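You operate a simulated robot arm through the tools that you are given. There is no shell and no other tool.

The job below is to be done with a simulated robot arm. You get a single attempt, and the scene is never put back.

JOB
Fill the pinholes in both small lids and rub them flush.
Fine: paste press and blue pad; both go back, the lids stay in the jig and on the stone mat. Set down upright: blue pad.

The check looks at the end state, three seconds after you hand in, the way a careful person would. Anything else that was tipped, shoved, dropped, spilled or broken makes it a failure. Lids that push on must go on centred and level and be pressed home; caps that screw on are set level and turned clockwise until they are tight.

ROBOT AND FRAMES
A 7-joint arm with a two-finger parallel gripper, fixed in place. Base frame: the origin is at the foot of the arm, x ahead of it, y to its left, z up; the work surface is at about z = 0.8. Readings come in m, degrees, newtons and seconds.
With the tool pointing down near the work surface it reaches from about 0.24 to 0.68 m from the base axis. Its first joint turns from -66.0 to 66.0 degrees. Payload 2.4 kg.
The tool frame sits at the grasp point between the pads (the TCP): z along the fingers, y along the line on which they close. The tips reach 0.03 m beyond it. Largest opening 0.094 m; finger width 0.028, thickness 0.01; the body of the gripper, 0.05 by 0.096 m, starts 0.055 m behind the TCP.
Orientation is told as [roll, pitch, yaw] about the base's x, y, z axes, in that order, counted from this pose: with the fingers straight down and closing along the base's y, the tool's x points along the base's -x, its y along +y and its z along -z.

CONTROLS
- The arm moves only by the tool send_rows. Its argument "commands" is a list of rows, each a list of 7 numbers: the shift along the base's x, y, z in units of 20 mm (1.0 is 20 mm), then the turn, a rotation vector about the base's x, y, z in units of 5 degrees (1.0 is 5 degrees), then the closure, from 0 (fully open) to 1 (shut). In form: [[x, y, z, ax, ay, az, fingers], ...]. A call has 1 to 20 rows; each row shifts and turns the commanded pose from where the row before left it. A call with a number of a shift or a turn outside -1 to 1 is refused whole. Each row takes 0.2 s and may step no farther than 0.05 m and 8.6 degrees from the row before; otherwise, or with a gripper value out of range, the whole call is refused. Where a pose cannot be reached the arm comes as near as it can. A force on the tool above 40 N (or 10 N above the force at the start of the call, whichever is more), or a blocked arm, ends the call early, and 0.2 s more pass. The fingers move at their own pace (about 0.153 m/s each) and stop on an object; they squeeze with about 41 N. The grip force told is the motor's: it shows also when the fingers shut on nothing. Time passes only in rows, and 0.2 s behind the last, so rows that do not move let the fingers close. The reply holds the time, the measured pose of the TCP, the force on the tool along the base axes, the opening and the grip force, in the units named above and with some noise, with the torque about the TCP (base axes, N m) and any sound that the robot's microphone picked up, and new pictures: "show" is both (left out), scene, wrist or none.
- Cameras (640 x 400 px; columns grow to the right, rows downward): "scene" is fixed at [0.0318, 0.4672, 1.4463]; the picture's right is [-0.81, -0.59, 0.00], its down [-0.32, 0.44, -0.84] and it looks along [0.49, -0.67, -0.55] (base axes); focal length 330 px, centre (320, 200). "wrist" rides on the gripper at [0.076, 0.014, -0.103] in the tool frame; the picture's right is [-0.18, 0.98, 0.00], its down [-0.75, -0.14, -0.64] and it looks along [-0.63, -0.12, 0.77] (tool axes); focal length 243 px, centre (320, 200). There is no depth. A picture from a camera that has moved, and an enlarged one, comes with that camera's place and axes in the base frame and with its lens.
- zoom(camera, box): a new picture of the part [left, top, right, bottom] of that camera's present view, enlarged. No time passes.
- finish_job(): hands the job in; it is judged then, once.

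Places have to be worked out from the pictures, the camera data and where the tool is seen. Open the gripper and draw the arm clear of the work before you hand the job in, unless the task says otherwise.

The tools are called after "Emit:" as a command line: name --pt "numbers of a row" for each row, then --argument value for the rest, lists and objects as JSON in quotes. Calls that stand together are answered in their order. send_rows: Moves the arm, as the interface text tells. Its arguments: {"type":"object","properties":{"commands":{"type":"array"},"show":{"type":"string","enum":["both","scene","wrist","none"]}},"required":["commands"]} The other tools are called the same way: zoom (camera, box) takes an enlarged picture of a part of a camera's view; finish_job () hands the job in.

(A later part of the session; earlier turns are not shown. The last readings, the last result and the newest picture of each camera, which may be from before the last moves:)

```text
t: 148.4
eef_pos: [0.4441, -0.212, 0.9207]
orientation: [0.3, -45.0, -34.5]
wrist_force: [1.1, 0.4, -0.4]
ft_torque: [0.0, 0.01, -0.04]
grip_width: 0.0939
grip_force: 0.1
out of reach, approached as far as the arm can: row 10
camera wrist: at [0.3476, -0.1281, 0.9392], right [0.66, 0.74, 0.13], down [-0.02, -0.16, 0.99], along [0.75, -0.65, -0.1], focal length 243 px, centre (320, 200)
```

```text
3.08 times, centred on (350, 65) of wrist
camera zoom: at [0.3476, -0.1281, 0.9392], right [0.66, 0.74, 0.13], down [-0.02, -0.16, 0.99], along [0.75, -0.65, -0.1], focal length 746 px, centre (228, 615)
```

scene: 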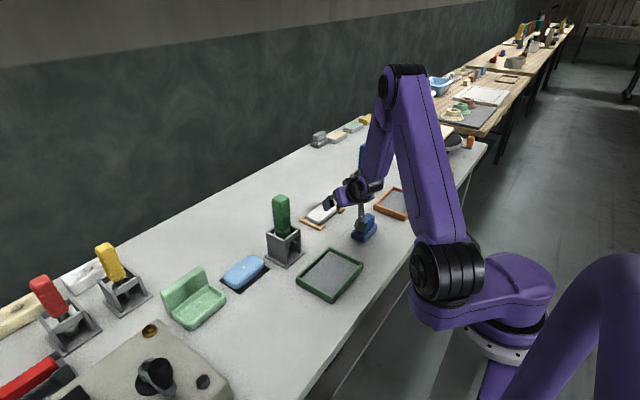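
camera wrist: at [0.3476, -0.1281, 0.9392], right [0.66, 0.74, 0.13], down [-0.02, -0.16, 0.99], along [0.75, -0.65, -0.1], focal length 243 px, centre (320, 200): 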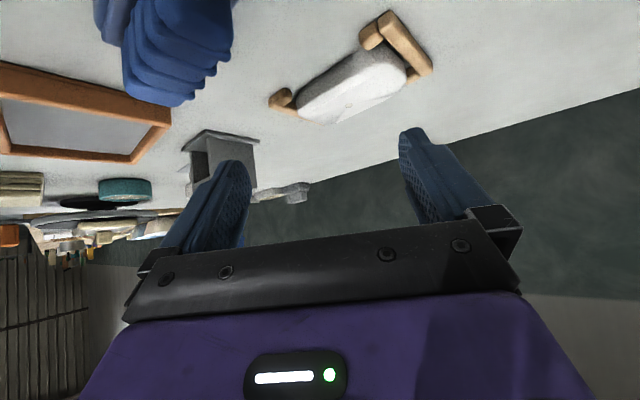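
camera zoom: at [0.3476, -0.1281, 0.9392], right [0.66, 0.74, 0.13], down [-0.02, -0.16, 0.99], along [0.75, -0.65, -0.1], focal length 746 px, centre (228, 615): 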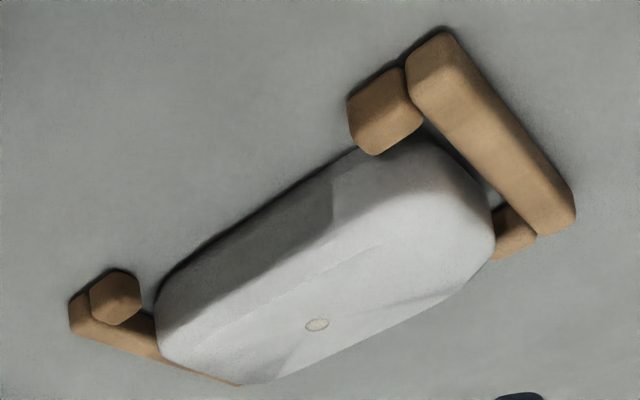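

From this grazing view the white plug stands at most ~0.2 mm above the lid (thin dark edge on the near side). I look at the blue plug from an equivalent viewpoint to compare, turning back to yaw 0 and moving across.

Emit:
send_rows --pt "0 0.5 1 0 0 1 0" --pt "0 1 1 0 0 1 0" --pt "0 1 0.5 0 0 1 0" --pt "0 1 0 0 0 1 0" --pt "0 1 0 0 0 1 0" --pt "0 1 0 0 0 1 0" --pt "0 1 0 0 0 0.9 0" --pt "0 1 0 0 0 0 0" --pt "0 1 0 0 0 0 0" --pt "0 1 0 0 0 0 0" --pt "0 1 0 0 0 0 0" --pt "0 1 0 0 0 0 0" --pt "0 1 0 0 0 0 0" --pt "0 1 0 0 0 0 0" --pt "0 0 0 0 0 0 0" --show "both"

```text
t: 151.6
eef_pos: [0.4452, 0.0578, 0.9691]
orientation: [0.7, -44.9, -0.8]
wrist_force: [0.1, 0.3, 0.2]
ft_torque: [0.0, -0.01, 0.0]
grip_width: 0.0939
grip_force: 0.2
camera wrist: at [0.3187, 0.0734, 0.9892], right [0.14, 0.98, 0.14], down [0.08, -0.15, 0.99], along [0.99, -0.12, -0.1], focal length 243 px, centre (320, 200)
```

scene: 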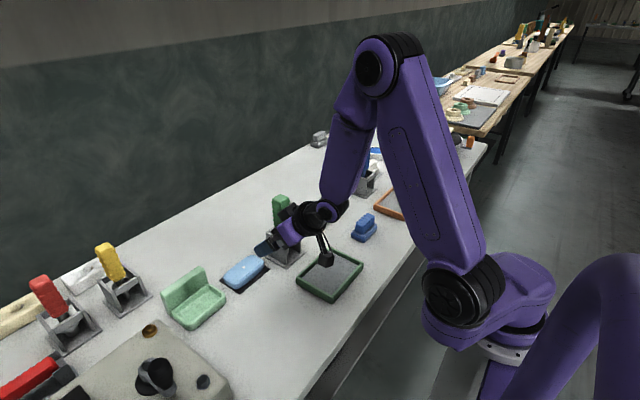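
wrist: 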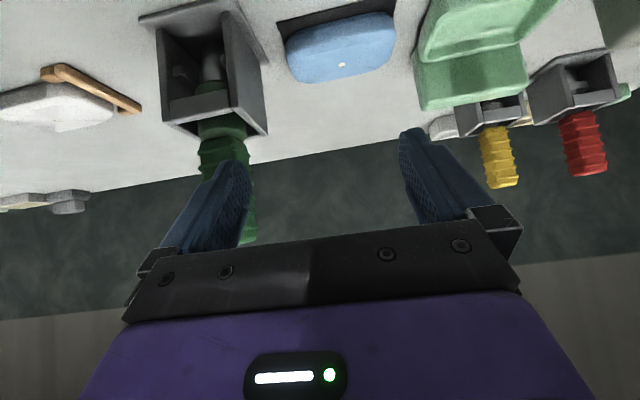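

Emit:
zoom --camera "wrist" --box '[322, 52, 362, 77]'

Emit:
zoom --camera "wrist" --box '[130, 0, 280, 140]'

Emit:
zoom --camera "wrist" --box '[30, 95, 80, 130]'

```text
16.00 times, centred on (342, 64) of wrist
camera zoom: at [0.3187, 0.0734, 0.9892], right [0.14, 0.98, 0.14], down [0.08, -0.15, 0.99], along [0.99, -0.12, -0.1], focal length 3882 px, centre (-32, 2368)
```

zoom: 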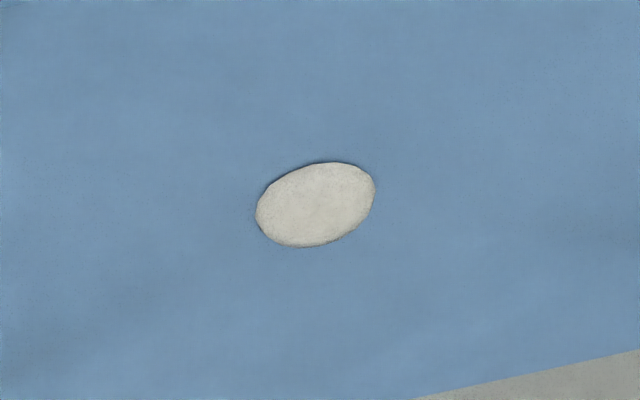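

```text
2.86 times, centred on (205, 70) of wrist
camera zoom: at [0.3187, 0.0734, 0.9892], right [0.14, 0.98, 0.14], down [0.08, -0.15, 0.99], along [0.99, -0.12, -0.1], focal length 693 px, centre (649, 571)
```

zoom: 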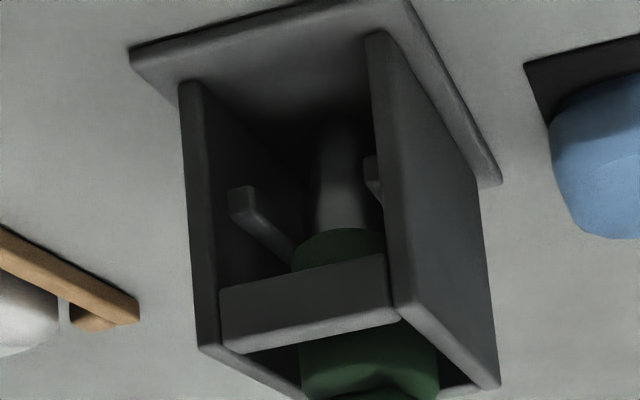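

```text
11.43 times, centred on (55, 112) of wrist
camera zoom: at [0.3187, 0.0734, 0.9892], right [0.14, 0.98, 0.14], down [0.08, -0.15, 0.99], along [0.99, -0.12, -0.1], focal length 2773 px, centre (3349, 1200)
```

zoom: 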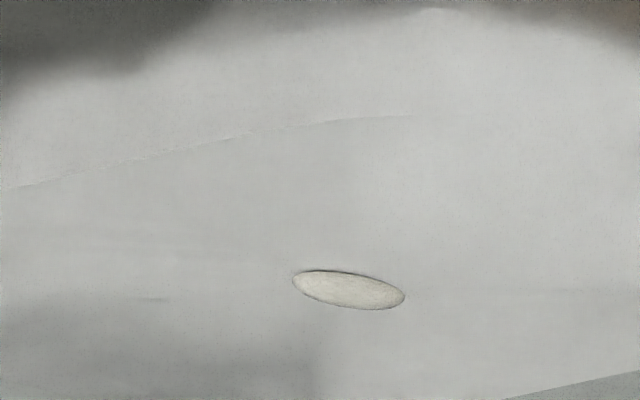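

Measured aspect ratios suggest both plugs may still stand ~0.3–0.5 mm proud, so my short slow strokes may not have counted. I'll pick the pad up again and rub with longer, faster strokes. First I level the gripper and go back above the pad.

Emit:
send_rows --pt "-0.31 -0.6 0.5 0 1 0 0" --pt "-0.31 -1 0.5 0 1 0 0" --pt "-0.31 -1 0.5 0 1 0 0" --pt "-0.31 -1 0.3 0 1 0 0" --pt "-0.31 -1 0 0 1 0 0" --pt "-0.31 -1 0 0 1 0 0" --pt "-0.31 -1 0 0 1 0 0" --pt "-0.31 -1 0 0 1 0 0" --pt "-0.31 -1 0 0 1 0 0" --pt "0 -1 0 0 0 0.16 0" --pt "0 -1 0 0 0 0 0" --pt "0 -1 0 0 0 0 0" --pt "0 -1 0 0 0 0 0" --pt "0 -1 0 0 0 0 0" --pt "0 -1 0 0 0 0 0" --pt "0 -0.8 0 0 0 0 0" --pt "0 0 0 0 0 0 0" --show "both"

```text
t: 155.2
eef_pos: [0.3955, -0.2279, 1.0062]
orientation: [1.2, -4.4, 0.6]
wrist_force: [0.4, 0.0, 0.7]
ft_torque: [0.0, 0.01, 0.01]
grip_width: 0.0938
grip_force: 0.0
out of reach, approached as far as the arm can: row 4, 5
camera wrist: at [0.3123, -0.2155, 1.1028], right [0.17, 0.98, 0.03], down [0.7, -0.15, 0.69], along [0.69, -0.1, -0.72], focal length 243 px, centre (320, 200)
```

scene: 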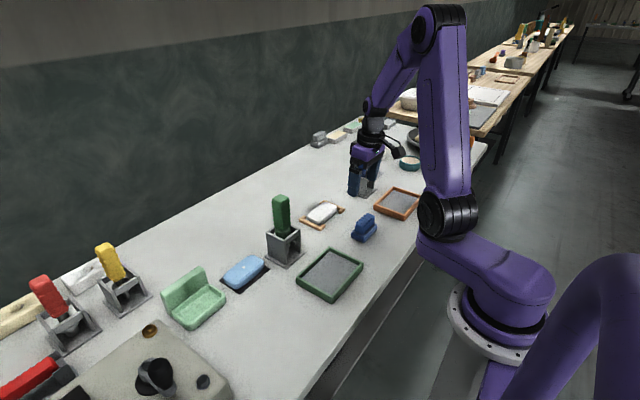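
wrist: 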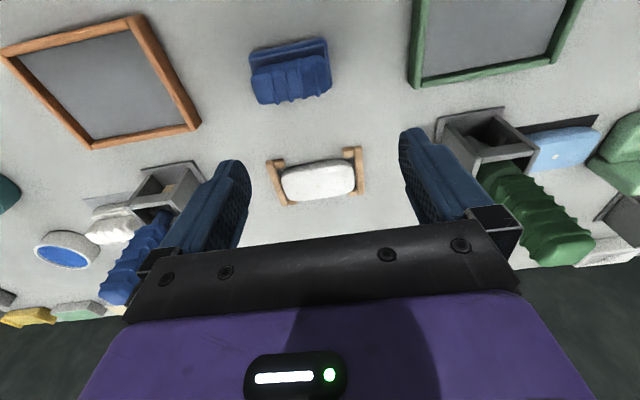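

Some rows were clipped, leaving a small tilt; I correct orientation (about -1.2° roll, +4.4° pitch, -0.6° yaw) and centre over the pad.

Emit:
send_rows --pt "-0.16 -0.54 0 -0.12 0.44 -0.06 0" --pt "-0.16 -0.54 0 -0.12 0.44 -0.06 0" --pt "0 0 0 0 0 0 0" --show "none"

```text
t: 156.0
eef_pos: [0.3905, -0.2471, 1.005]
orientation: [0.0, 0.1, 0.0]
wrist_force: [-0.4, 0.0, 0.4]
ft_torque: [0.01, -0.02, -0.01]
grip_width: 0.0935
grip_force: 0.0
```

Emit:
zoom --camera "wrist" --box '[220, 20, 420, 220]'

Emit:
send_rows --pt "0 0 -1 0 0 0 0" --pt "0 0 -1 0 0 0 0" --pt "0 0 -1 0 0 0 0" --pt "0 0 -1 0 0 0 0" --pt "0 0 -1 0 0 0 0" --pt "0 0 -0.4 0 0 0 0" --pt "0 0 0 0 0 0 0" --show "wrist"

Emit:
zoom --camera "wrist" --box '[200, 60, 440, 240]'

```text
2.00 times, centred on (320, 120) of wrist
camera zoom: at [0.3136, -0.2335, 1.1077], right [0.18, 0.98, 0.0], down [0.75, -0.14, 0.64], along [0.63, -0.12, -0.77], focal length 485 px, centre (320, 360)
```

zoom: 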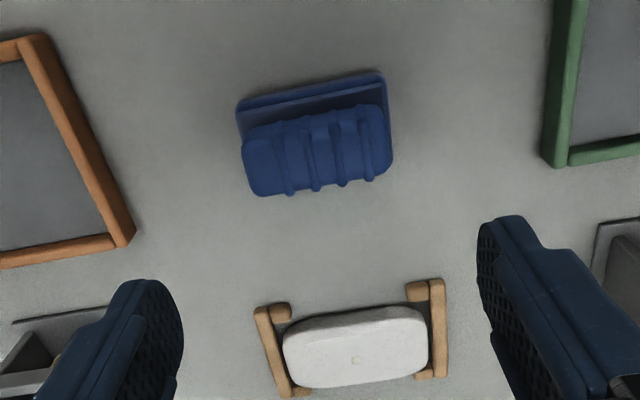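

```text
t: 157.6
eef_pos: [0.3909, -0.2468, 0.8963]
orientation: [0.0, 0.1, 0.0]
wrist_force: [0.3, 0.5, 0.8]
ft_torque: [-0.01, 0.02, 0.0]
grip_width: 0.094
grip_force: 0.1
camera wrist: at [0.3143, -0.2331, 0.999], right [0.18, 0.98, 0.0], down [0.75, -0.14, 0.64], along [0.63, -0.12, -0.77], focal length 243 px, centre (320, 200)
```

wrist: 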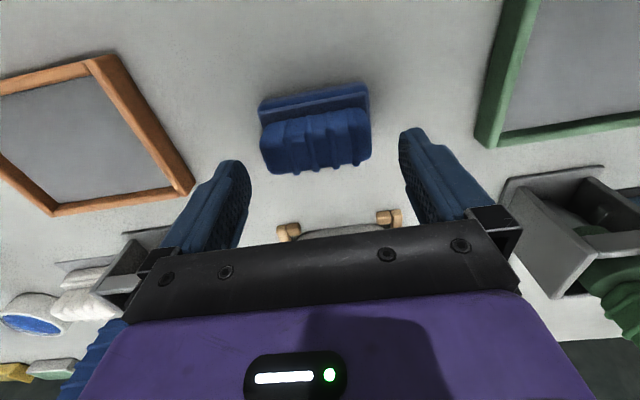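

```text
2.22 times, centred on (320, 150) of wrist
camera zoom: at [0.3143, -0.2331, 0.999], right [0.18, 0.98, 0.0], down [0.75, -0.14, 0.64], along [0.63, -0.12, -0.77], focal length 539 px, centre (320, 311)
```

zoom: 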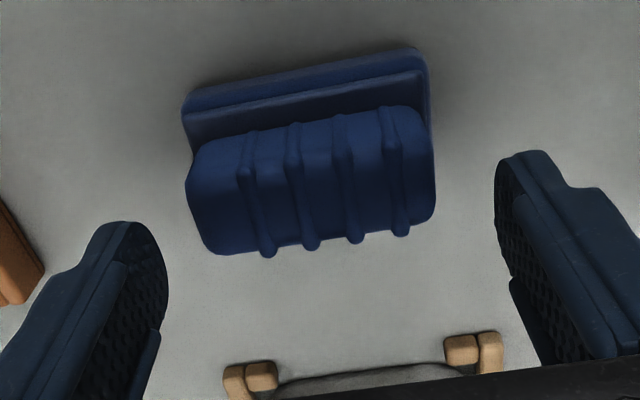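

The pad appears ~2.3 mm to the -y side relative to my earlier centring; I correct and descend to grip height, then close.

Emit:
send_rows --pt "0.02 -0.115 -0.6 0 0 0 0" --pt "0 0 -0.6 0 0 0 0" --pt "0 0 -0.4 0 0 0 0" --pt "0 0 -0.13 0 0 0 0" --pt "0 0 0 0 0 0 0" --pt "0 0 0 0 0 0 0.15" --pt "0 0 0 0 0 0 1" --pt "0 0 0 0 0 0 1" --pt "0 0 0 0 0 0 1" --show "wrist"

Emit:
zoom --camera "scene" --box '[338, 195, 398, 255]'

```text
t: 159.6
eef_pos: [0.3908, -0.2504, 0.8617]
orientation: [0.0, 0.1, 0.0]
wrist_force: [0.3, -0.7, -1.0]
ft_torque: [0.07, -0.05, -0.04]
grip_width: 0.0743
grip_force: 41.0
camera wrist: at [0.3147, -0.235, 0.9649], right [0.18, 0.98, 0.0], down [0.75, -0.14, 0.64], along [0.63, -0.12, -0.77], focal length 243 px, centre (320, 200)
```

wrist: 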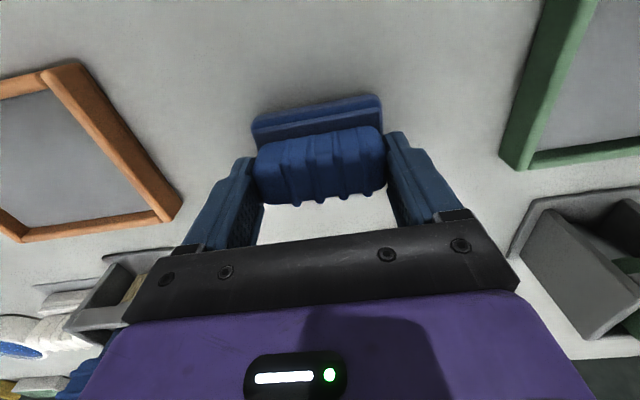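

```text
6.67 times, centred on (368, 225) of scene
camera zoom: at [0.0318, 0.4672, 1.4463], right [-0.81, -0.59, 0.0], down [-0.32, 0.44, -0.84], along [0.49, -0.67, -0.55], focal length 2198 px, centre (0, 33)
```

zoom: 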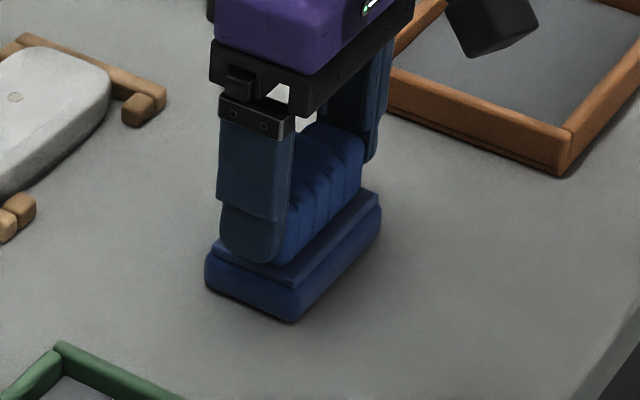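

Gripped again. I lift and carry it over the white lid, stopping ~6 mm above.

Emit:
send_rows --pt "0 0 0.4 0 0 0 1" --pt "0 0 0.8 0 0 0 1" --pt "0 0 0.9 0 0 0 1" --pt "0 0 0.9 0 0 0 1" --pt "0 0 0.5 0 0 0 1" --pt "0.982 0.01 0 0 0 0 1" --pt "0.982 0.01 0 0 0 0 1" --pt "0.982 0.01 0 0 0 0 1" --pt "0.982 0.01 0 0 0 0 1" --pt "0.982 0.01 0 0 0 0 1" --pt "0.982 0.01 0 0 0 0 1" --pt "0.982 0.01 0 0 0 0 1" --pt "0.982 0.01 0 0 0 0 1" --pt "0 0 -0.9 0 0 0 1" --pt "0 0 -0.6 0 0 0 1" --pt "0 0 -0.4 0 0 0 1" --pt "0 0 0 0 0 0 1" --show "wrist"

Emit:
zoom --camera "scene" --box '[295, 180, 350, 230]'

```text
t: 163.2
eef_pos: [0.548, -0.2482, 0.8937]
orientation: [0.0, 0.1, 0.0]
wrist_force: [0.2, 0.0, -0.7]
ft_torque: [-0.02, 0.01, 0.0]
grip_width: 0.074
grip_force: 40.3
camera wrist: at [0.471, -0.2334, 0.9976], right [0.18, 0.98, 0.0], down [0.75, -0.14, 0.64], along [0.63, -0.12, -0.77], focal length 243 px, centre (320, 200)
```

wrist: 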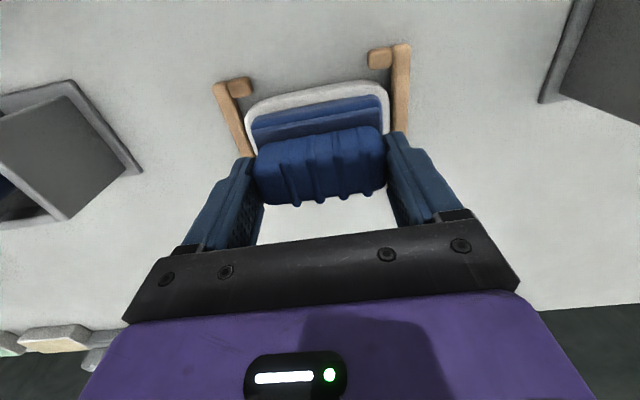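

```text
8.00 times, centred on (322, 205) of scene
camera zoom: at [0.0318, 0.4672, 1.4463], right [-0.81, -0.59, 0.0], down [-0.32, 0.44, -0.84], along [0.49, -0.67, -0.55], focal length 2637 px, centre (300, 160)
```

zoom: 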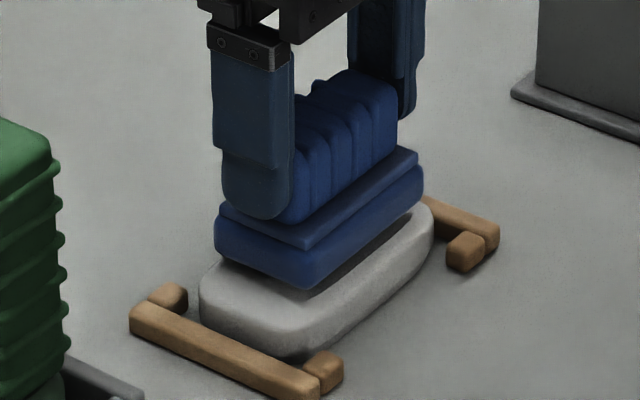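

Emit:
send_rows --pt "0 0 -0.15 0 0 0 1" --pt "0 0 -0.1 0 0 0 1" --pt "0 0 -0.04 0 0 0 1" --pt "0 0 0 0 0 0 1" --show "none"

Emit:
send_rows --pt "0 0 -0.03 0 0 0 1" --pt "0 0 0 0 0 0 1" --pt "0 0 0 0 0 0 1" --show "none"

```text
t: 164.2
eef_pos: [0.548, -0.2491, 0.8892]
orientation: [0.0, 0.1, 0.0]
wrist_force: [0.3, 0.4, -0.8]
ft_torque: [0.02, -0.04, -0.02]
grip_width: 0.0738
grip_force: 40.9
```

```text
t: 165.0
eef_pos: [0.5474, -0.2481, 0.8886]
orientation: [0.0, -0.1, 0.0]
wrist_force: [0.5, 0.5, 2.4]
ft_torque: [0.23, -0.03, -0.03]
grip_width: 0.0741
grip_force: 40.9
```

Contact ~3.5 N. I add a little preload and do long, quick strokes (±14 mm at ~70 mm/s).

Emit:
send_rows --pt "0 0 -0.015 0 0 0 1" --pt "0 0.7 0 0 0 0 1" --pt "0 -0.7 0 0 0 0 1" --pt "0 -0.7 0 0 0 0 1" --pt "0 0.7 0 0 0 0 1" --pt "0 0.7 0 0 0 0 1" --pt "0 -0.7 0 0 0 0 1" --pt "0 -0.7 0 0 0 0 1" --pt "0 0.7 0 0 0 0 1" --pt "0 0.7 0 0 0 0 1" --pt "0 -0.7 0 0 0 0 1" --pt "0 -0.7 0 0 0 0 1" --pt "0 0.7 0 0 0 0 1" --pt "0 0 0 0 0 0 1" --show "none"

Emit:
zoom --camera "scene" --box '[295, 180, 350, 230]'

```text
t: 168.0
eef_pos: [0.5466, -0.2502, 0.8884]
orientation: [-0.1, 0.0, -0.2]
wrist_force: [-1.8, -10.1, 20.3]
ft_torque: [-0.13, 0.07, 0.0]
grip_width: 0.0744
grip_force: 41.2
```

```text
8.00 times, centred on (322, 205) of scene
camera zoom: at [0.0314, 0.4671, 1.4464], right [-0.81, -0.59, 0.0], down [-0.32, 0.44, -0.84], along [0.49, -0.67, -0.55], focal length 2637 px, centre (300, 160)
```

zoom: 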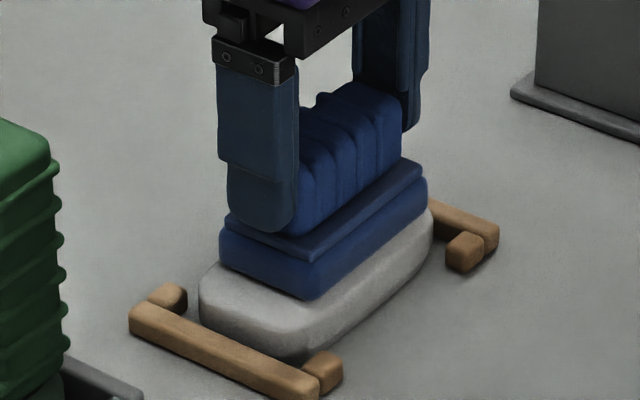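

I go to the same inspection pose again to compare the white plug.

Emit:
send_rows --pt "0 0 0.3 0 0 0 1" --pt "0 0 0.4 0 0 0 1" --pt "0 0 0.4 0 0 0 1" --pt "-0.04 0.97 0 0 0 0 1" --pt "-0.04 0.97 0 0 0 0 1" --pt "-0.04 0.97 0 0 0 0 1" --pt "-0.04 0.97 0 0 0 0 1" --pt "-0.04 0.97 0 0 0 0 1" --pt "0 0 0 0 0 0 1" --show "none"

Emit:
zoom --camera "wrist" --box '[190, 145, 215, 165]'

```text
t: 170.0
eef_pos: [0.5426, -0.1522, 0.9116]
orientation: [0.0, 0.1, 0.1]
wrist_force: [-0.3, 0.2, -1.7]
ft_torque: [0.02, 0.0, -0.03]
grip_width: 0.0742
grip_force: 41.5
```

```text
16.00 times, centred on (202, 155) of wrist
camera zoom: at [0.4673, -0.137, 1.0134], right [0.18, 0.98, 0.0], down [0.75, -0.14, 0.64], along [0.63, -0.12, -0.77], focal length 3882 px, centre (2200, 920)
```

zoom: 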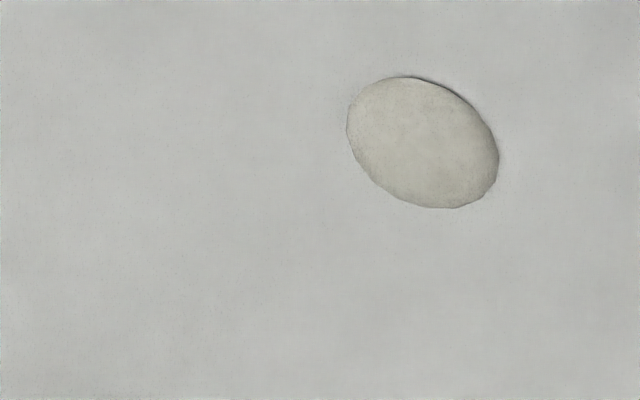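

The white plug is unchanged by further rubbing, i.e. it has reached its final, essentially flush state. For parity I give the blue lid the same longer session; I travel back around the press stand.

Emit:
send_rows --pt "-0.8 0 0.8 0 0 0 1" --pt "-0.8 0 0.8 0 0 0 1" --pt "-0.8 0 0.8 0 0 0 1" --pt "-0.8 0 0.8 0 0 0 1" --pt "-0.8 0 0.7 0 0 0 1" --pt "-0.8 0 0 0 0 0 1" --pt "-0.8 0 0 0 0 0 1" --pt "0 0.985 0 0 0 0 1" --pt "0 0.985 0 0 0 0 1" --pt "0 0.985 0 0 0 0 1" --pt "0 0.985 0 0 0 0 1" --pt "0 0.985 0 0 0 0 1" --pt "0 0.985 0 0 0 0 1" --pt "0 0.985 0 0 0 0 1" --pt "0 0.985 0 0 0 0 1" --pt "0 0.985 0 0 0 0 1" --pt "0 0.985 0 0 0 0 1" --pt "0 0.985 0 0 0 0 1" --pt "0 0.985 0 0 0 0 1" --pt "0 0 0 0 0 0 1" --show "none"

Emit:
send_rows --pt "0.92 0 0 0 0 0 1" --pt "0.92 0 0 0 0 0 1" --pt "0.92 0 0 0 0 0 1" --pt "0.92 0 0 0 0 0 1" --pt "0.92 0 0 0 0 0 1" --pt "0.92 0 0 0 0 0 1" --pt "0.92 0 0 0 0 0 1" --pt "0 0 -1 0 0 0 1" --pt "0 0 -1 0 0 0 1" --pt "0 0 -1 0 0 0 1" --pt "0 0 -1 0 0 0 1" --pt "0 0 0 0 0 0 1" --show "both"

Emit:
zoom --camera "scene" --box '[205, 225, 285, 295]'

```text
t: 174.2
eef_pos: [0.4313, 0.0859, 0.9877]
orientation: [0.0, 0.2, -0.1]
wrist_force: [0.6, 0.4, -1.4]
ft_torque: [0.0, -0.03, 0.01]
grip_width: 0.074
grip_force: 40.7
```

```text
t: 176.8
eef_pos: [0.561, 0.0839, 0.9066]
orientation: [0.1, -0.1, 0.0]
wrist_force: [-0.1, 0.7, -1.2]
ft_torque: [0.02, -0.01, 0.01]
grip_width: 0.0742
grip_force: 41.0
camera wrist: at [0.4843, 0.0994, 1.0102], right [0.18, 0.98, 0.0], down [0.75, -0.14, 0.64], along [0.63, -0.12, -0.77], focal length 243 px, centre (320, 200)
```

scene: 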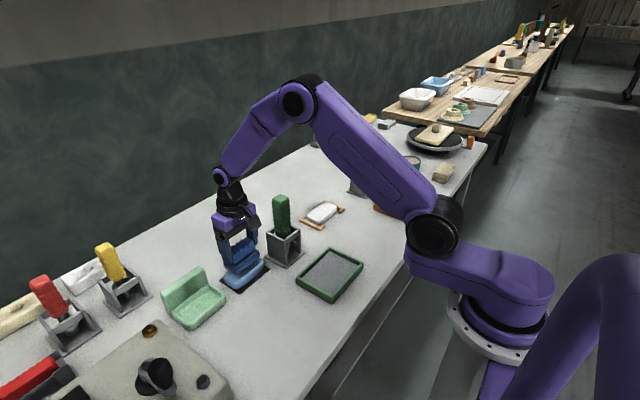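
wrist: 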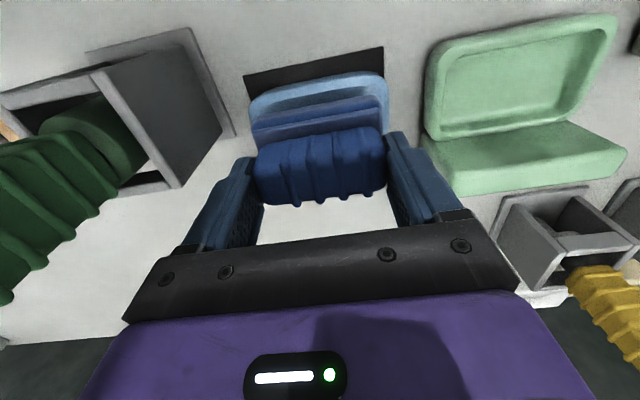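

```text
5.71 times, centred on (245, 260) of scene
camera zoom: at [0.0318, 0.4672, 1.4463], right [-0.81, -0.59, 0.0], down [-0.32, 0.44, -0.84], along [0.49, -0.67, -0.55], focal length 1884 px, centre (749, -143)
```

zoom: 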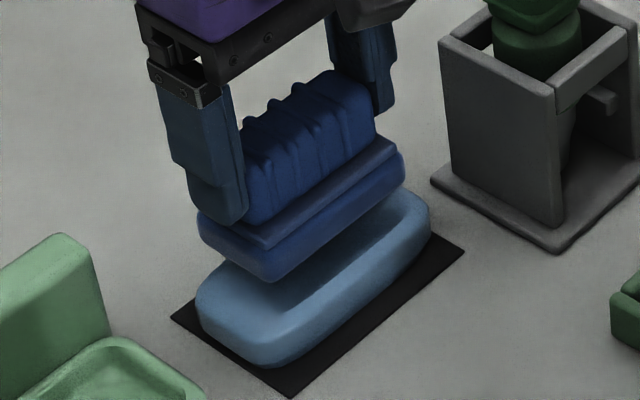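

Centred over the blue lid, ~16 mm up. I lower to contact carefully.

Emit:
send_rows --pt "0 0 -0.4 0 0 0 1" --pt "0 0 -0.2 0 0 0 1" --pt "0 0 -0.06 0 0 0 1" --pt "0 0 0 0 0 0 1" --show "none"

Emit:
send_rows --pt "0 0 -0.03 0 0 0 1" --pt "0 0 -0.02 0 0 0 1" --pt "0 0 0 0 0 0 1" --show "none"

```text
t: 177.8
eef_pos: [0.5612, 0.0846, 0.8939]
orientation: [-0.1, 0.1, 0.1]
wrist_force: [0.6, 0.1, -0.4]
ft_torque: [-0.05, 0.0, 0.03]
grip_width: 0.0737
grip_force: 40.5
```

```text
t: 178.6
eef_pos: [0.5608, 0.085, 0.8934]
orientation: [0.0, 0.1, 0.0]
wrist_force: [-0.5, -0.1, -1.1]
ft_torque: [-0.01, 0.0, -0.01]
grip_width: 0.0742
grip_force: 41.6
```

Emit:
send_rows --pt "0 0 -0.04 0 0 0 1" --pt "0 0 -0.02 0 0 0 1" --pt "0 0 0 0 0 0 1" --show "none"

```text
t: 179.4
eef_pos: [0.5608, 0.0839, 0.8923]
orientation: [0.0, 0.1, 0.1]
wrist_force: [-0.5, -0.5, -1.7]
ft_torque: [0.02, 0.0, 0.03]
grip_width: 0.0739
grip_force: 41.0
```

Emit:
send_rows --pt "0 0 -0.03 0 0 0 1" --pt "0 0 -0.02 0 0 0 1" --pt "0 0 0 0 0 0 1" --show "none"

```text
t: 180.2
eef_pos: [0.5607, 0.0849, 0.8909]
orientation: [0.0, 0.2, 0.0]
wrist_force: [0.0, 0.0, -1.2]
ft_torque: [0.0, 0.0, -0.02]
grip_width: 0.0744
grip_force: 40.9
```

Emit:
send_rows --pt "0 0 -0.03 0 0 0 1" --pt "0 0 0 0 0 0 1" --pt "0 0 0 0 0 0 1" --show "none"

```text
t: 181.0
eef_pos: [0.56, 0.0836, 0.8903]
orientation: [0.0, 0.1, 0.0]
wrist_force: [-0.1, 0.6, -1.5]
ft_torque: [0.0, -0.03, 0.01]
grip_width: 0.0742
grip_force: 40.8
```

Emit:
send_rows --pt "0 0 -0.03 0 0 0 1" --pt "0 0 0 0 0 0 1" --pt "0 0 0 0 0 0 1" --show "none"

```text
t: 181.8
eef_pos: [0.5598, 0.0846, 0.89]
orientation: [0.0, 0.1, 0.0]
wrist_force: [-0.5, -0.1, -1.1]
ft_torque: [0.0, -0.05, -0.01]
grip_width: 0.074
grip_force: 40.7
```

Emit:
zoom --camera "scene" --box '[220, 240, 275, 290]'

Emit:
send_rows --pt "0 0 -0.03 0 0 0 1" --pt "0 0 0 0 0 0 1" --pt "0 0 0 0 0 0 1" --show "none"

```text
8.00 times, centred on (248, 265) of scene
camera zoom: at [0.0318, 0.4672, 1.4463], right [-0.81, -0.59, 0.0], down [-0.32, 0.44, -0.84], along [0.49, -0.67, -0.55], focal length 2637 px, centre (900, -320)
```

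zoom: 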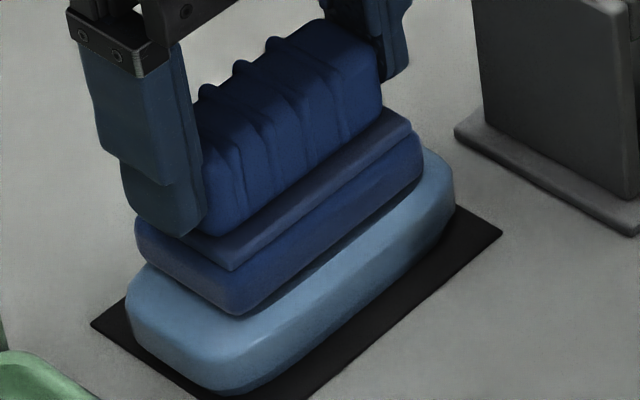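

```text
t: 182.6
eef_pos: [0.5611, 0.0847, 0.8909]
orientation: [0.0, 0.0, 0.0]
wrist_force: [-1.3, -0.9, 6.7]
ft_torque: [-0.35, 0.03, -0.1]
grip_width: 0.0741
grip_force: 40.7
```

Contact ~8 N. I rub with long quick strokes.

Emit:
send_rows --pt "0 0.6 0 0 0 0 1" --pt "0 -0.6 0 0 0 0 1" --pt "0 -0.6 0 0 0 0 1" --pt "0 0.6 0 0 0 0 1" --pt "0 0.6 0 0 0 0 1" --pt "0 -0.6 0 0 0 0 1" --pt "0 -0.6 0 0 0 0 1" --pt "0 0.6 0 0 0 0 1" --pt "0 0 0 0 0 0 1" --show "none"

Emit:
zoom --camera "scene" --box '[220, 240, 275, 290]'

```text
t: 184.6
eef_pos: [0.5592, 0.0852, 0.8903]
orientation: [0.0, 0.1, -0.1]
wrist_force: [-0.3, -4.7, 7.5]
ft_torque: [-0.25, -0.09, -0.07]
grip_width: 0.0742
grip_force: 40.9
```

```text
8.00 times, centred on (248, 265) of scene
camera zoom: at [0.0317, 0.4671, 1.4464], right [-0.81, -0.59, 0.0], down [-0.32, 0.44, -0.84], along [0.49, -0.67, -0.55], focal length 2637 px, centre (900, -320)
```

zoom: 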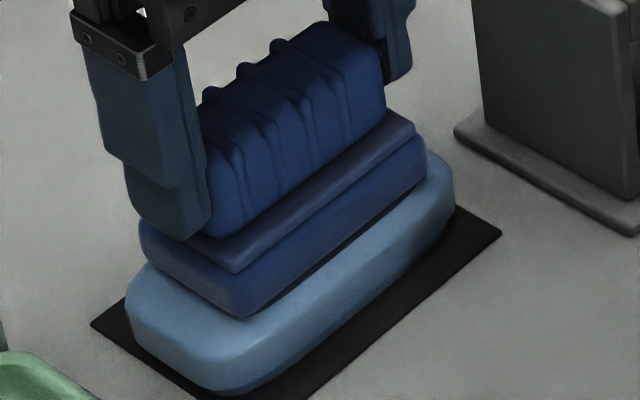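

Steady ~8.5 N and the lid hasn't moved. One more full set plus a few cross-strokes in x for good measure.

Emit:
send_rows --pt "0 0.6 0 0 0 0 1" --pt "0 -0.6 0 0 0 0 1" --pt "0 -0.6 0 0 0 0 1" --pt "0 0.6 0 0 0 0 1" --pt "0 0.6 0 0 0 0 1" --pt "0 -0.6 0 0 0 0 1" --pt "0 -0.6 0 0 0 0 1" --pt "0 0.6 0 0 0 0 1" --pt "0 0.6 0 0 0 0 1" --pt "0 -0.6 0 0 0 0 1" --pt "0 -0.6 0 0 0 0 1" --pt "0 0.6 0 0 0 0 1" --pt "0.25 0 0 0 0 0 1" --pt "-0.25 0 0 0 0 0 1" --pt "-0.25 0 0 0 0 0 1" --pt "0.25 0 0 0 0 0 1" --pt "0 0 0 0 0 0 1" --show "none"

Emit:
zoom --camera "scene" --box '[220, 240, 275, 290]'

```text
t: 187.3
eef_pos: [0.5612, 0.0777, 0.8897]
orientation: [-0.2, 0.4, -0.5]
wrist_force: [-5.5, -1.9, 9.6]
ft_torque: [0.39, -0.02, 0.12]
grip_width: 0.0742
grip_force: 40.8
stopped in row 13: the force on the tool passed its limit at 45 N (the readings are from after the stop); the commanded pose is now the measured one
```

```text
8.00 times, centred on (248, 265) of scene
camera zoom: at [0.0315, 0.4671, 1.4464], right [-0.81, -0.59, 0.0], down [-0.32, 0.44, -0.84], along [0.49, -0.67, -0.55], focal length 2637 px, centre (900, -320)
```

zoom: 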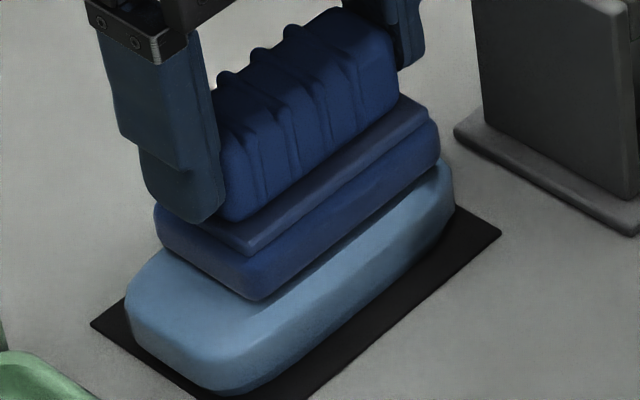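

A force spike ended the call at the start of the cross-stroke; the lid didn't move. That's enough rubbing: I lift gently and inspect both the lid and the pad in the grip.

Emit:
send_rows --pt "0 0 0.2 0 0 0 1" --pt "0 0 0.5 0 0 0 1" --pt "0 0 1 0 0 0 1" --pt "0 0 1 0 0 0 1" --pt "0 0 1 0 0 0 1" --pt "0 0 1 0 0 0 1" --pt "0 0 0 0 0 0 1" --show "both"

Emit:
zoom --camera "scene" --box '[205, 200, 285, 295]'

Emit:
zoom --camera "scene" --box '[236, 259, 252, 269]'

```text
t: 188.9
eef_pos: [0.5622, 0.0769, 0.9824]
orientation: [-0.2, 0.3, -0.4]
wrist_force: [0.2, 0.5, -0.8]
ft_torque: [0.0, -0.02, -0.01]
grip_width: 0.074
grip_force: 41.0
camera wrist: at [0.4867, 0.0928, 1.0857], right [0.19, 0.98, 0.0], down [0.76, -0.14, 0.64], along [0.62, -0.13, -0.77], focal length 243 px, centre (320, 200)
```

scene: 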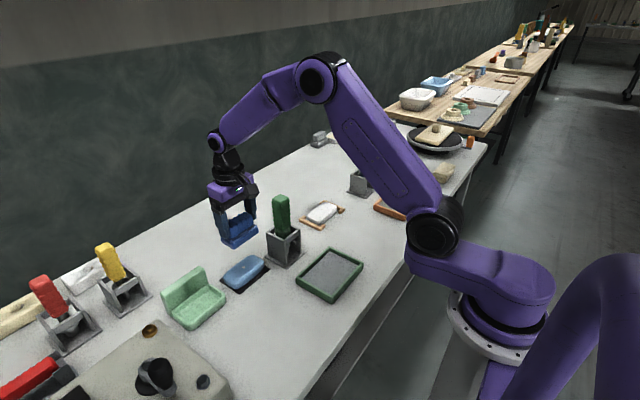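
wrist: 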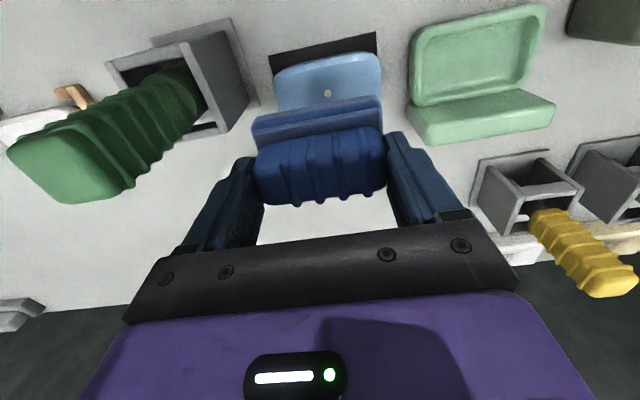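

```text
4.21 times, centred on (245, 248) of scene
camera zoom: at [0.0318, 0.4672, 1.4463], right [-0.81, -0.59, 0.0], down [-0.32, 0.44, -0.84], along [0.49, -0.67, -0.55], focal length 1388 px, centre (636, 0)
```

zoom: 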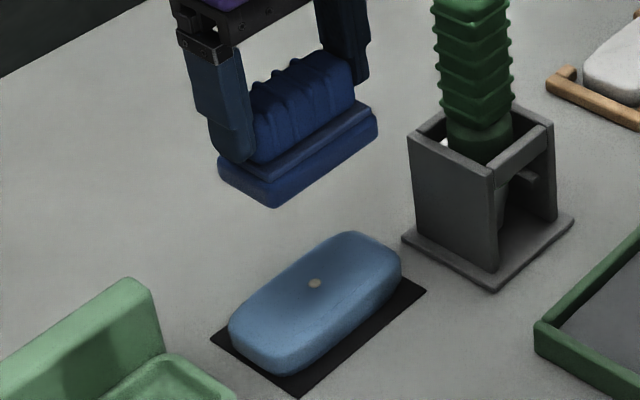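

```text
16.00 times, centred on (244, 264) of scene
camera zoom: at [0.0318, 0.4672, 1.4463], right [-0.81, -0.59, 0.0], down [-0.32, 0.44, -0.84], along [0.49, -0.67, -0.55], focal length 5274 px, centre (1536, -824)
```

zoom: 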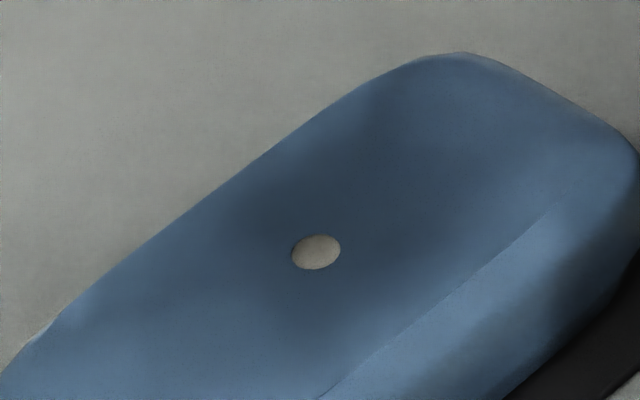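

The lid is undisturbed. The blue plug is visible from nearly overhead here, so I zoom in.

Emit:
zoom --camera "wrist" --box '[312, 83, 342, 103]'

Emit:
zoom --camera "wrist" --box '[220, 40, 420, 220]'

```text
16.00 times, centred on (327, 93) of wrist
camera zoom: at [0.4867, 0.0928, 1.0857], right [0.19, 0.98, 0.0], down [0.76, -0.14, 0.64], along [0.62, -0.13, -0.77], focal length 3882 px, centre (208, 1912)
```

zoom: 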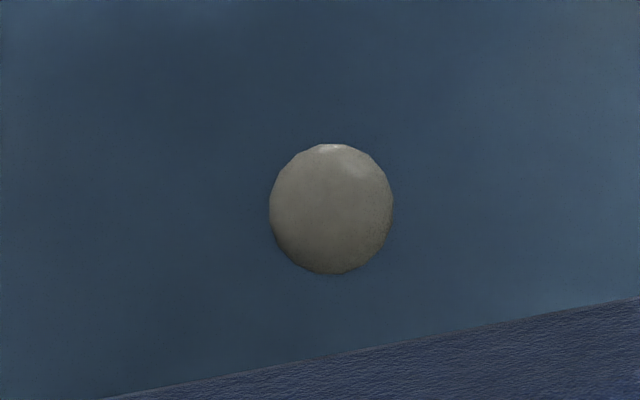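

```text
2.22 times, centred on (320, 130) of wrist
camera zoom: at [0.4867, 0.0928, 1.0857], right [0.19, 0.98, 0.0], down [0.76, -0.14, 0.64], along [0.62, -0.13, -0.77], focal length 539 px, centre (320, 356)
```

zoom: 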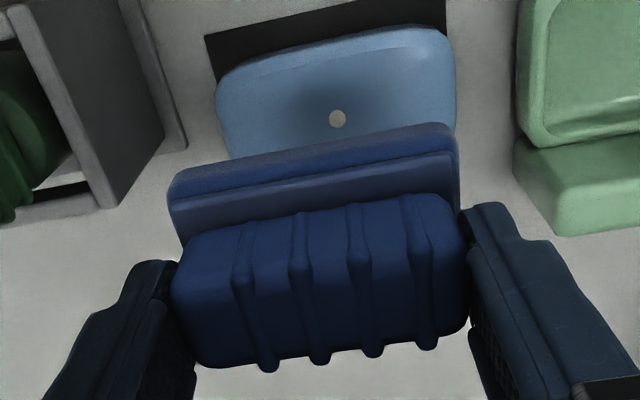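

In this light the plug shows a faint convex highlight near its rim, i.e. a very flat cap. I'll compare with the white plug (rubbed more) from the same relative viewpoint; I travel around the press stand again.

Emit:
send_rows --pt "-0.94 0 0 0 0 0 1" --pt "-0.94 0 0 0 0 0 1" --pt "-0.94 0 0 0 0 0 1" --pt "-0.94 0 0 0 0 0 1" --pt "-0.94 0 0 0 0 0 1" --pt "-0.94 0 0 0 0 0 1" --pt "-0.94 -0.2 0 0.04 -0.06 0.08 1" --pt "0 -1 0 0 0 0 1" --pt "0 -1 0 0 0 0 1" --pt "0 -1 0 0 0 0 1" --pt "0 -1 0 0 0 0 1" --pt "0 -1 0 0 0 0 1" --pt "0 -1 0 0 0 0 1" --pt "0 -1 0 0 0 0 1" --pt "0 -1 0 0 0 0 1" --pt "0 -1 0 0 0 0 1" --pt "0 -1 0 0 0 0 1" --show "none"

Emit:
send_rows --pt "0 -1 0 0 0 0 1" --pt "0 -1 0 0 0 0 1" --pt "0 -1 0 0 0 0 1" --pt "0 -1 0 0 0 0 1" --pt "0 -1 0 0 0 0 1" --pt "0 -1 0 0 0 0 1" --pt "0 -0.4 0 0 0 0 1" --pt "1 0 0 0 0 0 1" --pt "1 0 0 0 0 0 1" --pt "1 0 0 0 0 0 1" --pt "1 0 0 0 0 0 1" --pt "1 0 0 0 0 0 1" --pt "1 0 0 0 0 0 1" --pt "0 0 0 0 0 0 1" --show "wrist"

```text
t: 192.5
eef_pos: [0.4293, -0.1269, 0.9834]
orientation: [0.0, 0.1, 0.0]
wrist_force: [0.3, -0.7, -0.5]
ft_torque: [0.02, -0.03, 0.02]
grip_width: 0.074
grip_force: 40.9
```

```text
t: 195.5
eef_pos: [0.5489, -0.2524, 0.9835]
orientation: [0.1, 0.2, 0.0]
wrist_force: [0.1, -0.4, -0.9]
ft_torque: [0.01, -0.01, 0.01]
grip_width: 0.0739
grip_force: 40.7
camera wrist: at [0.4732, -0.2391, 1.0859], right [0.18, 0.98, 0.0], down [0.76, -0.14, 0.64], along [0.63, -0.12, -0.77], focal length 243 px, centre (320, 200)
```

wrist: 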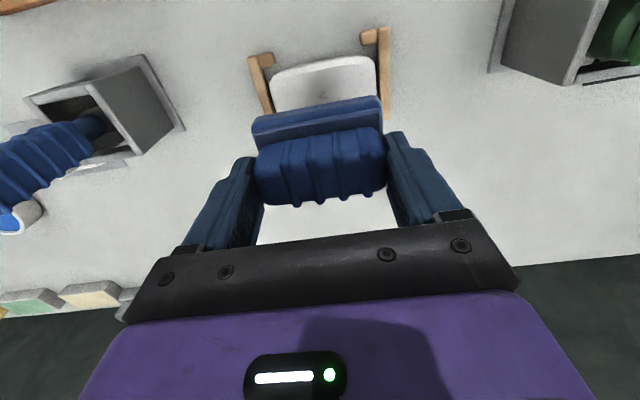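

Emit:
zoom --camera "wrist" --box '[308, 85, 338, 105]'

```text
16.00 times, centred on (323, 95) of wrist
camera zoom: at [0.4732, -0.2391, 1.0859], right [0.18, 0.98, 0.0], down [0.76, -0.14, 0.64], along [0.63, -0.12, -0.77], focal length 3882 px, centre (272, 1880)
```

zoom: 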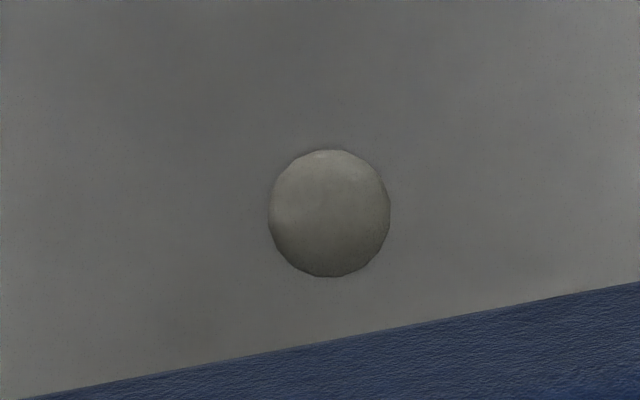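

From this angle both plugs look like low domes, and a re-check of my geometry shows only the grazing views are sensitive to dome height (they indicated roughly 1–1.5 mm). So I need to see whether the pad really rests on lid or dome. I lower the pad onto the white lid again and examine the contact line closely.

Emit:
send_rows --pt "0 0.15 -1 0 0 0 1" --pt "0 0 -1 0 0 0 1" --pt "0 0 -1 0 0 0 1" --pt "0 0 -1 0 0 0 1" --pt "0 0 -0.5 0 0 0 1" --pt "0 0 -0.2 0 0 0 1" --pt "0 0 -0.05 0 0 0 1" --pt "0 0 0 0 0 0 1" --show "none"

Emit:
send_rows --pt "0 0 -0.03 0 0 0 1" --pt "0 0 0 0 0 0 1" --pt "0 0 0 0 0 0 1" --show "none"

```text
t: 197.3
eef_pos: [0.5502, -0.2516, 0.8875]
orientation: [0.0, 0.1, 0.0]
wrist_force: [1.4, 0.5, 1.2]
ft_torque: [-0.05, -0.14, -0.01]
grip_width: 0.074
grip_force: 40.9
```

```text
t: 198.1
eef_pos: [0.5502, -0.253, 0.887]
orientation: [0.1, 0.0, 0.1]
wrist_force: [-0.1, -1.3, 8.6]
ft_torque: [0.02, -0.06, 0.01]
grip_width: 0.074
grip_force: 40.6
```

Emit:
zoom --camera "scene" --box '[308, 200, 336, 220]'

Emit:
zoom --camera "scene" --box '[326, 190, 350, 206]'

Emit:
zoom --camera "wrist" --box '[240, 80, 400, 160]'

```text
16.00 times, centred on (322, 210) of scene
camera zoom: at [0.0316, 0.4672, 1.4463], right [-0.81, -0.59, 0.0], down [-0.32, 0.44, -0.84], along [0.49, -0.67, -0.55], focal length 5274 px, centre (288, 40)
```

zoom: 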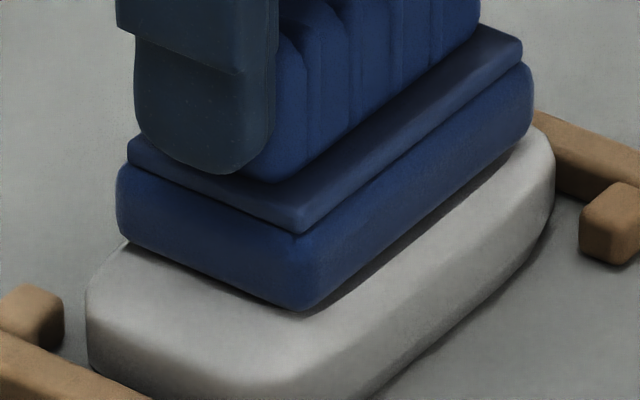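

```text
16.00 times, centred on (338, 198) of scene
camera zoom: at [0.0316, 0.4672, 1.4463], right [-0.81, -0.59, 0.0], down [-0.32, 0.44, -0.84], along [0.49, -0.67, -0.55], focal length 5274 px, centre (32, 232)
```

zoom: 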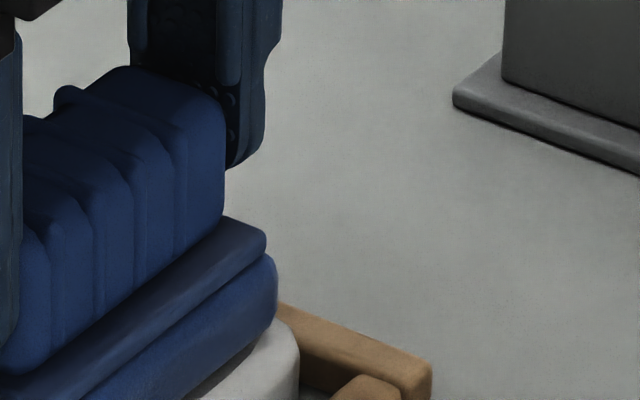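

```text
4.00 times, centred on (320, 120) of wrist
camera zoom: at [0.4735, -0.2374, 0.9907], right [0.18, 0.98, 0.0], down [0.75, -0.14, 0.64], along [0.63, -0.12, -0.77], focal length 970 px, centre (320, 520)
```

zoom: 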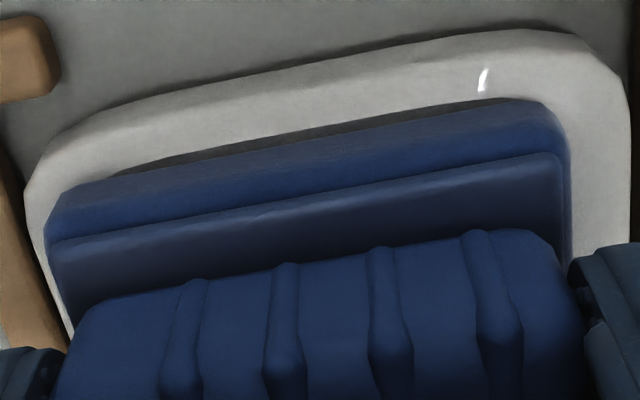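

The pad is truly down on the lid. I do a long continuous session of strokes here (three back-to-back calls), then take a grazing view that is actually sensitive to dome height.

Emit:
send_rows --pt "0 0.5 0 0 0 0 1" --pt "0 -0.5 0 0 0 0 1" --pt "0 -0.5 0 0 0 0 1" --pt "0 0.5 0 0 0 0 1" --pt "0 0.5 0 0 0 0 1" --pt "0 -0.5 0 0 0 0 1" --pt "0 -0.5 0 0 0 0 1" --pt "0 0.5 0 0 0 0 1" --pt "0 0.5 0 0 0 0 1" --pt "0 -0.5 0 0 0 0 1" --pt "0 -0.5 0 0 0 0 1" --pt "0 0.5 0 0 0 0 1" --pt "0 0.5 0 0 0 0 1" --pt "0 -0.5 0 0 0 0 1" --pt "0 -0.5 0 0 0 0 1" --pt "0 0.5 0 0 0 0 1" --show "none"

```text
t: 201.5
eef_pos: [0.5482, -0.2515, 0.8876]
orientation: [0.1, 0.3, 0.0]
wrist_force: [-0.1, 0.8, -1.4]
ft_torque: [0.02, 0.02, -0.01]
grip_width: 0.0743
grip_force: 41.4
```

Contact had eased off by the end (no force now), which may itself mean the surface under the pad has come down. I go to the grazing viewpoint to measure.

Emit:
send_rows --pt "0 0 0.6 0 0 0 1" --pt "0 0 0.9 0 0 0 1" --pt "0 0 0.9 0 0 0 1" --pt "0 0 0.9 0 0 0 1" --pt "-0.96 0 0 0 0 0 1" --pt "-0.96 0 0 0 0 0 1" --pt "-0.96 0 0 0 0 0 1" --pt "-0.96 0 0 0 0 0 1" --pt "-0.96 0 0 0 0 0 1" --pt "-0.96 0 0 0 0 0 1" --pt "-0.96 1 0 0 0 0 1" --pt "0 1 0 0 0 0 1" --pt "0 1 0 0 0 0 1" --pt "0 1 0 0 0 0 1" --pt "0 1 0 0 0 0 1" --pt "0 1 0 0 0 0 1" --pt "0 1 0 0 0 0 1" --pt "0 1 0 0 0 0 1" --pt "0 1 0 0 0 0 1" --pt "0 1 0 0 0 0 1" --show "none"

Emit:
send_rows --pt "0 1 0 0 0 0 1" --pt "0 1 0 0 0 0 1" --pt "0 1 0 0 0 0 1" --pt "0 1 0 0 0 0 1" --pt "0 1 0 0 0 0 1" --pt "0 1 0 0 0 0 1" --pt "0 0 -0.9 0 0 0 1" --pt "0 0 -0.9 0 0 0 1" --pt "0 0 -0.6 0 0 0 1" --pt "0 0 0 0 0 0 1" --show "wrist"

```text
t: 205.7
eef_pos: [0.4146, -0.0521, 0.9526]
orientation: [0.0, 0.1, -0.2]
wrist_force: [0.3, -0.1, -1.1]
ft_torque: [0.0, 0.01, -0.02]
grip_width: 0.0743
grip_force: 41.1
```

```text
t: 207.9
eef_pos: [0.414, 0.0691, 0.9065]
orientation: [0.1, 0.1, -0.1]
wrist_force: [0.8, 0.3, -1.8]
ft_torque: [-0.02, 0.02, -0.01]
grip_width: 0.0741
grip_force: 41.3
camera wrist: at [0.3381, 0.0829, 1.0087], right [0.18, 0.98, 0.0], down [0.75, -0.14, 0.64], along [0.63, -0.12, -0.77], focal length 243 px, centre (320, 200)
```

wrist: 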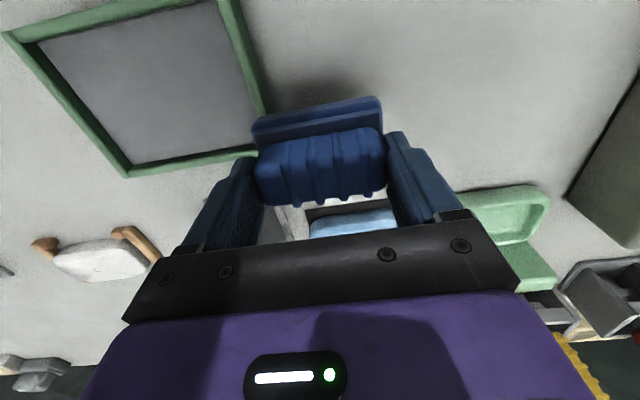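

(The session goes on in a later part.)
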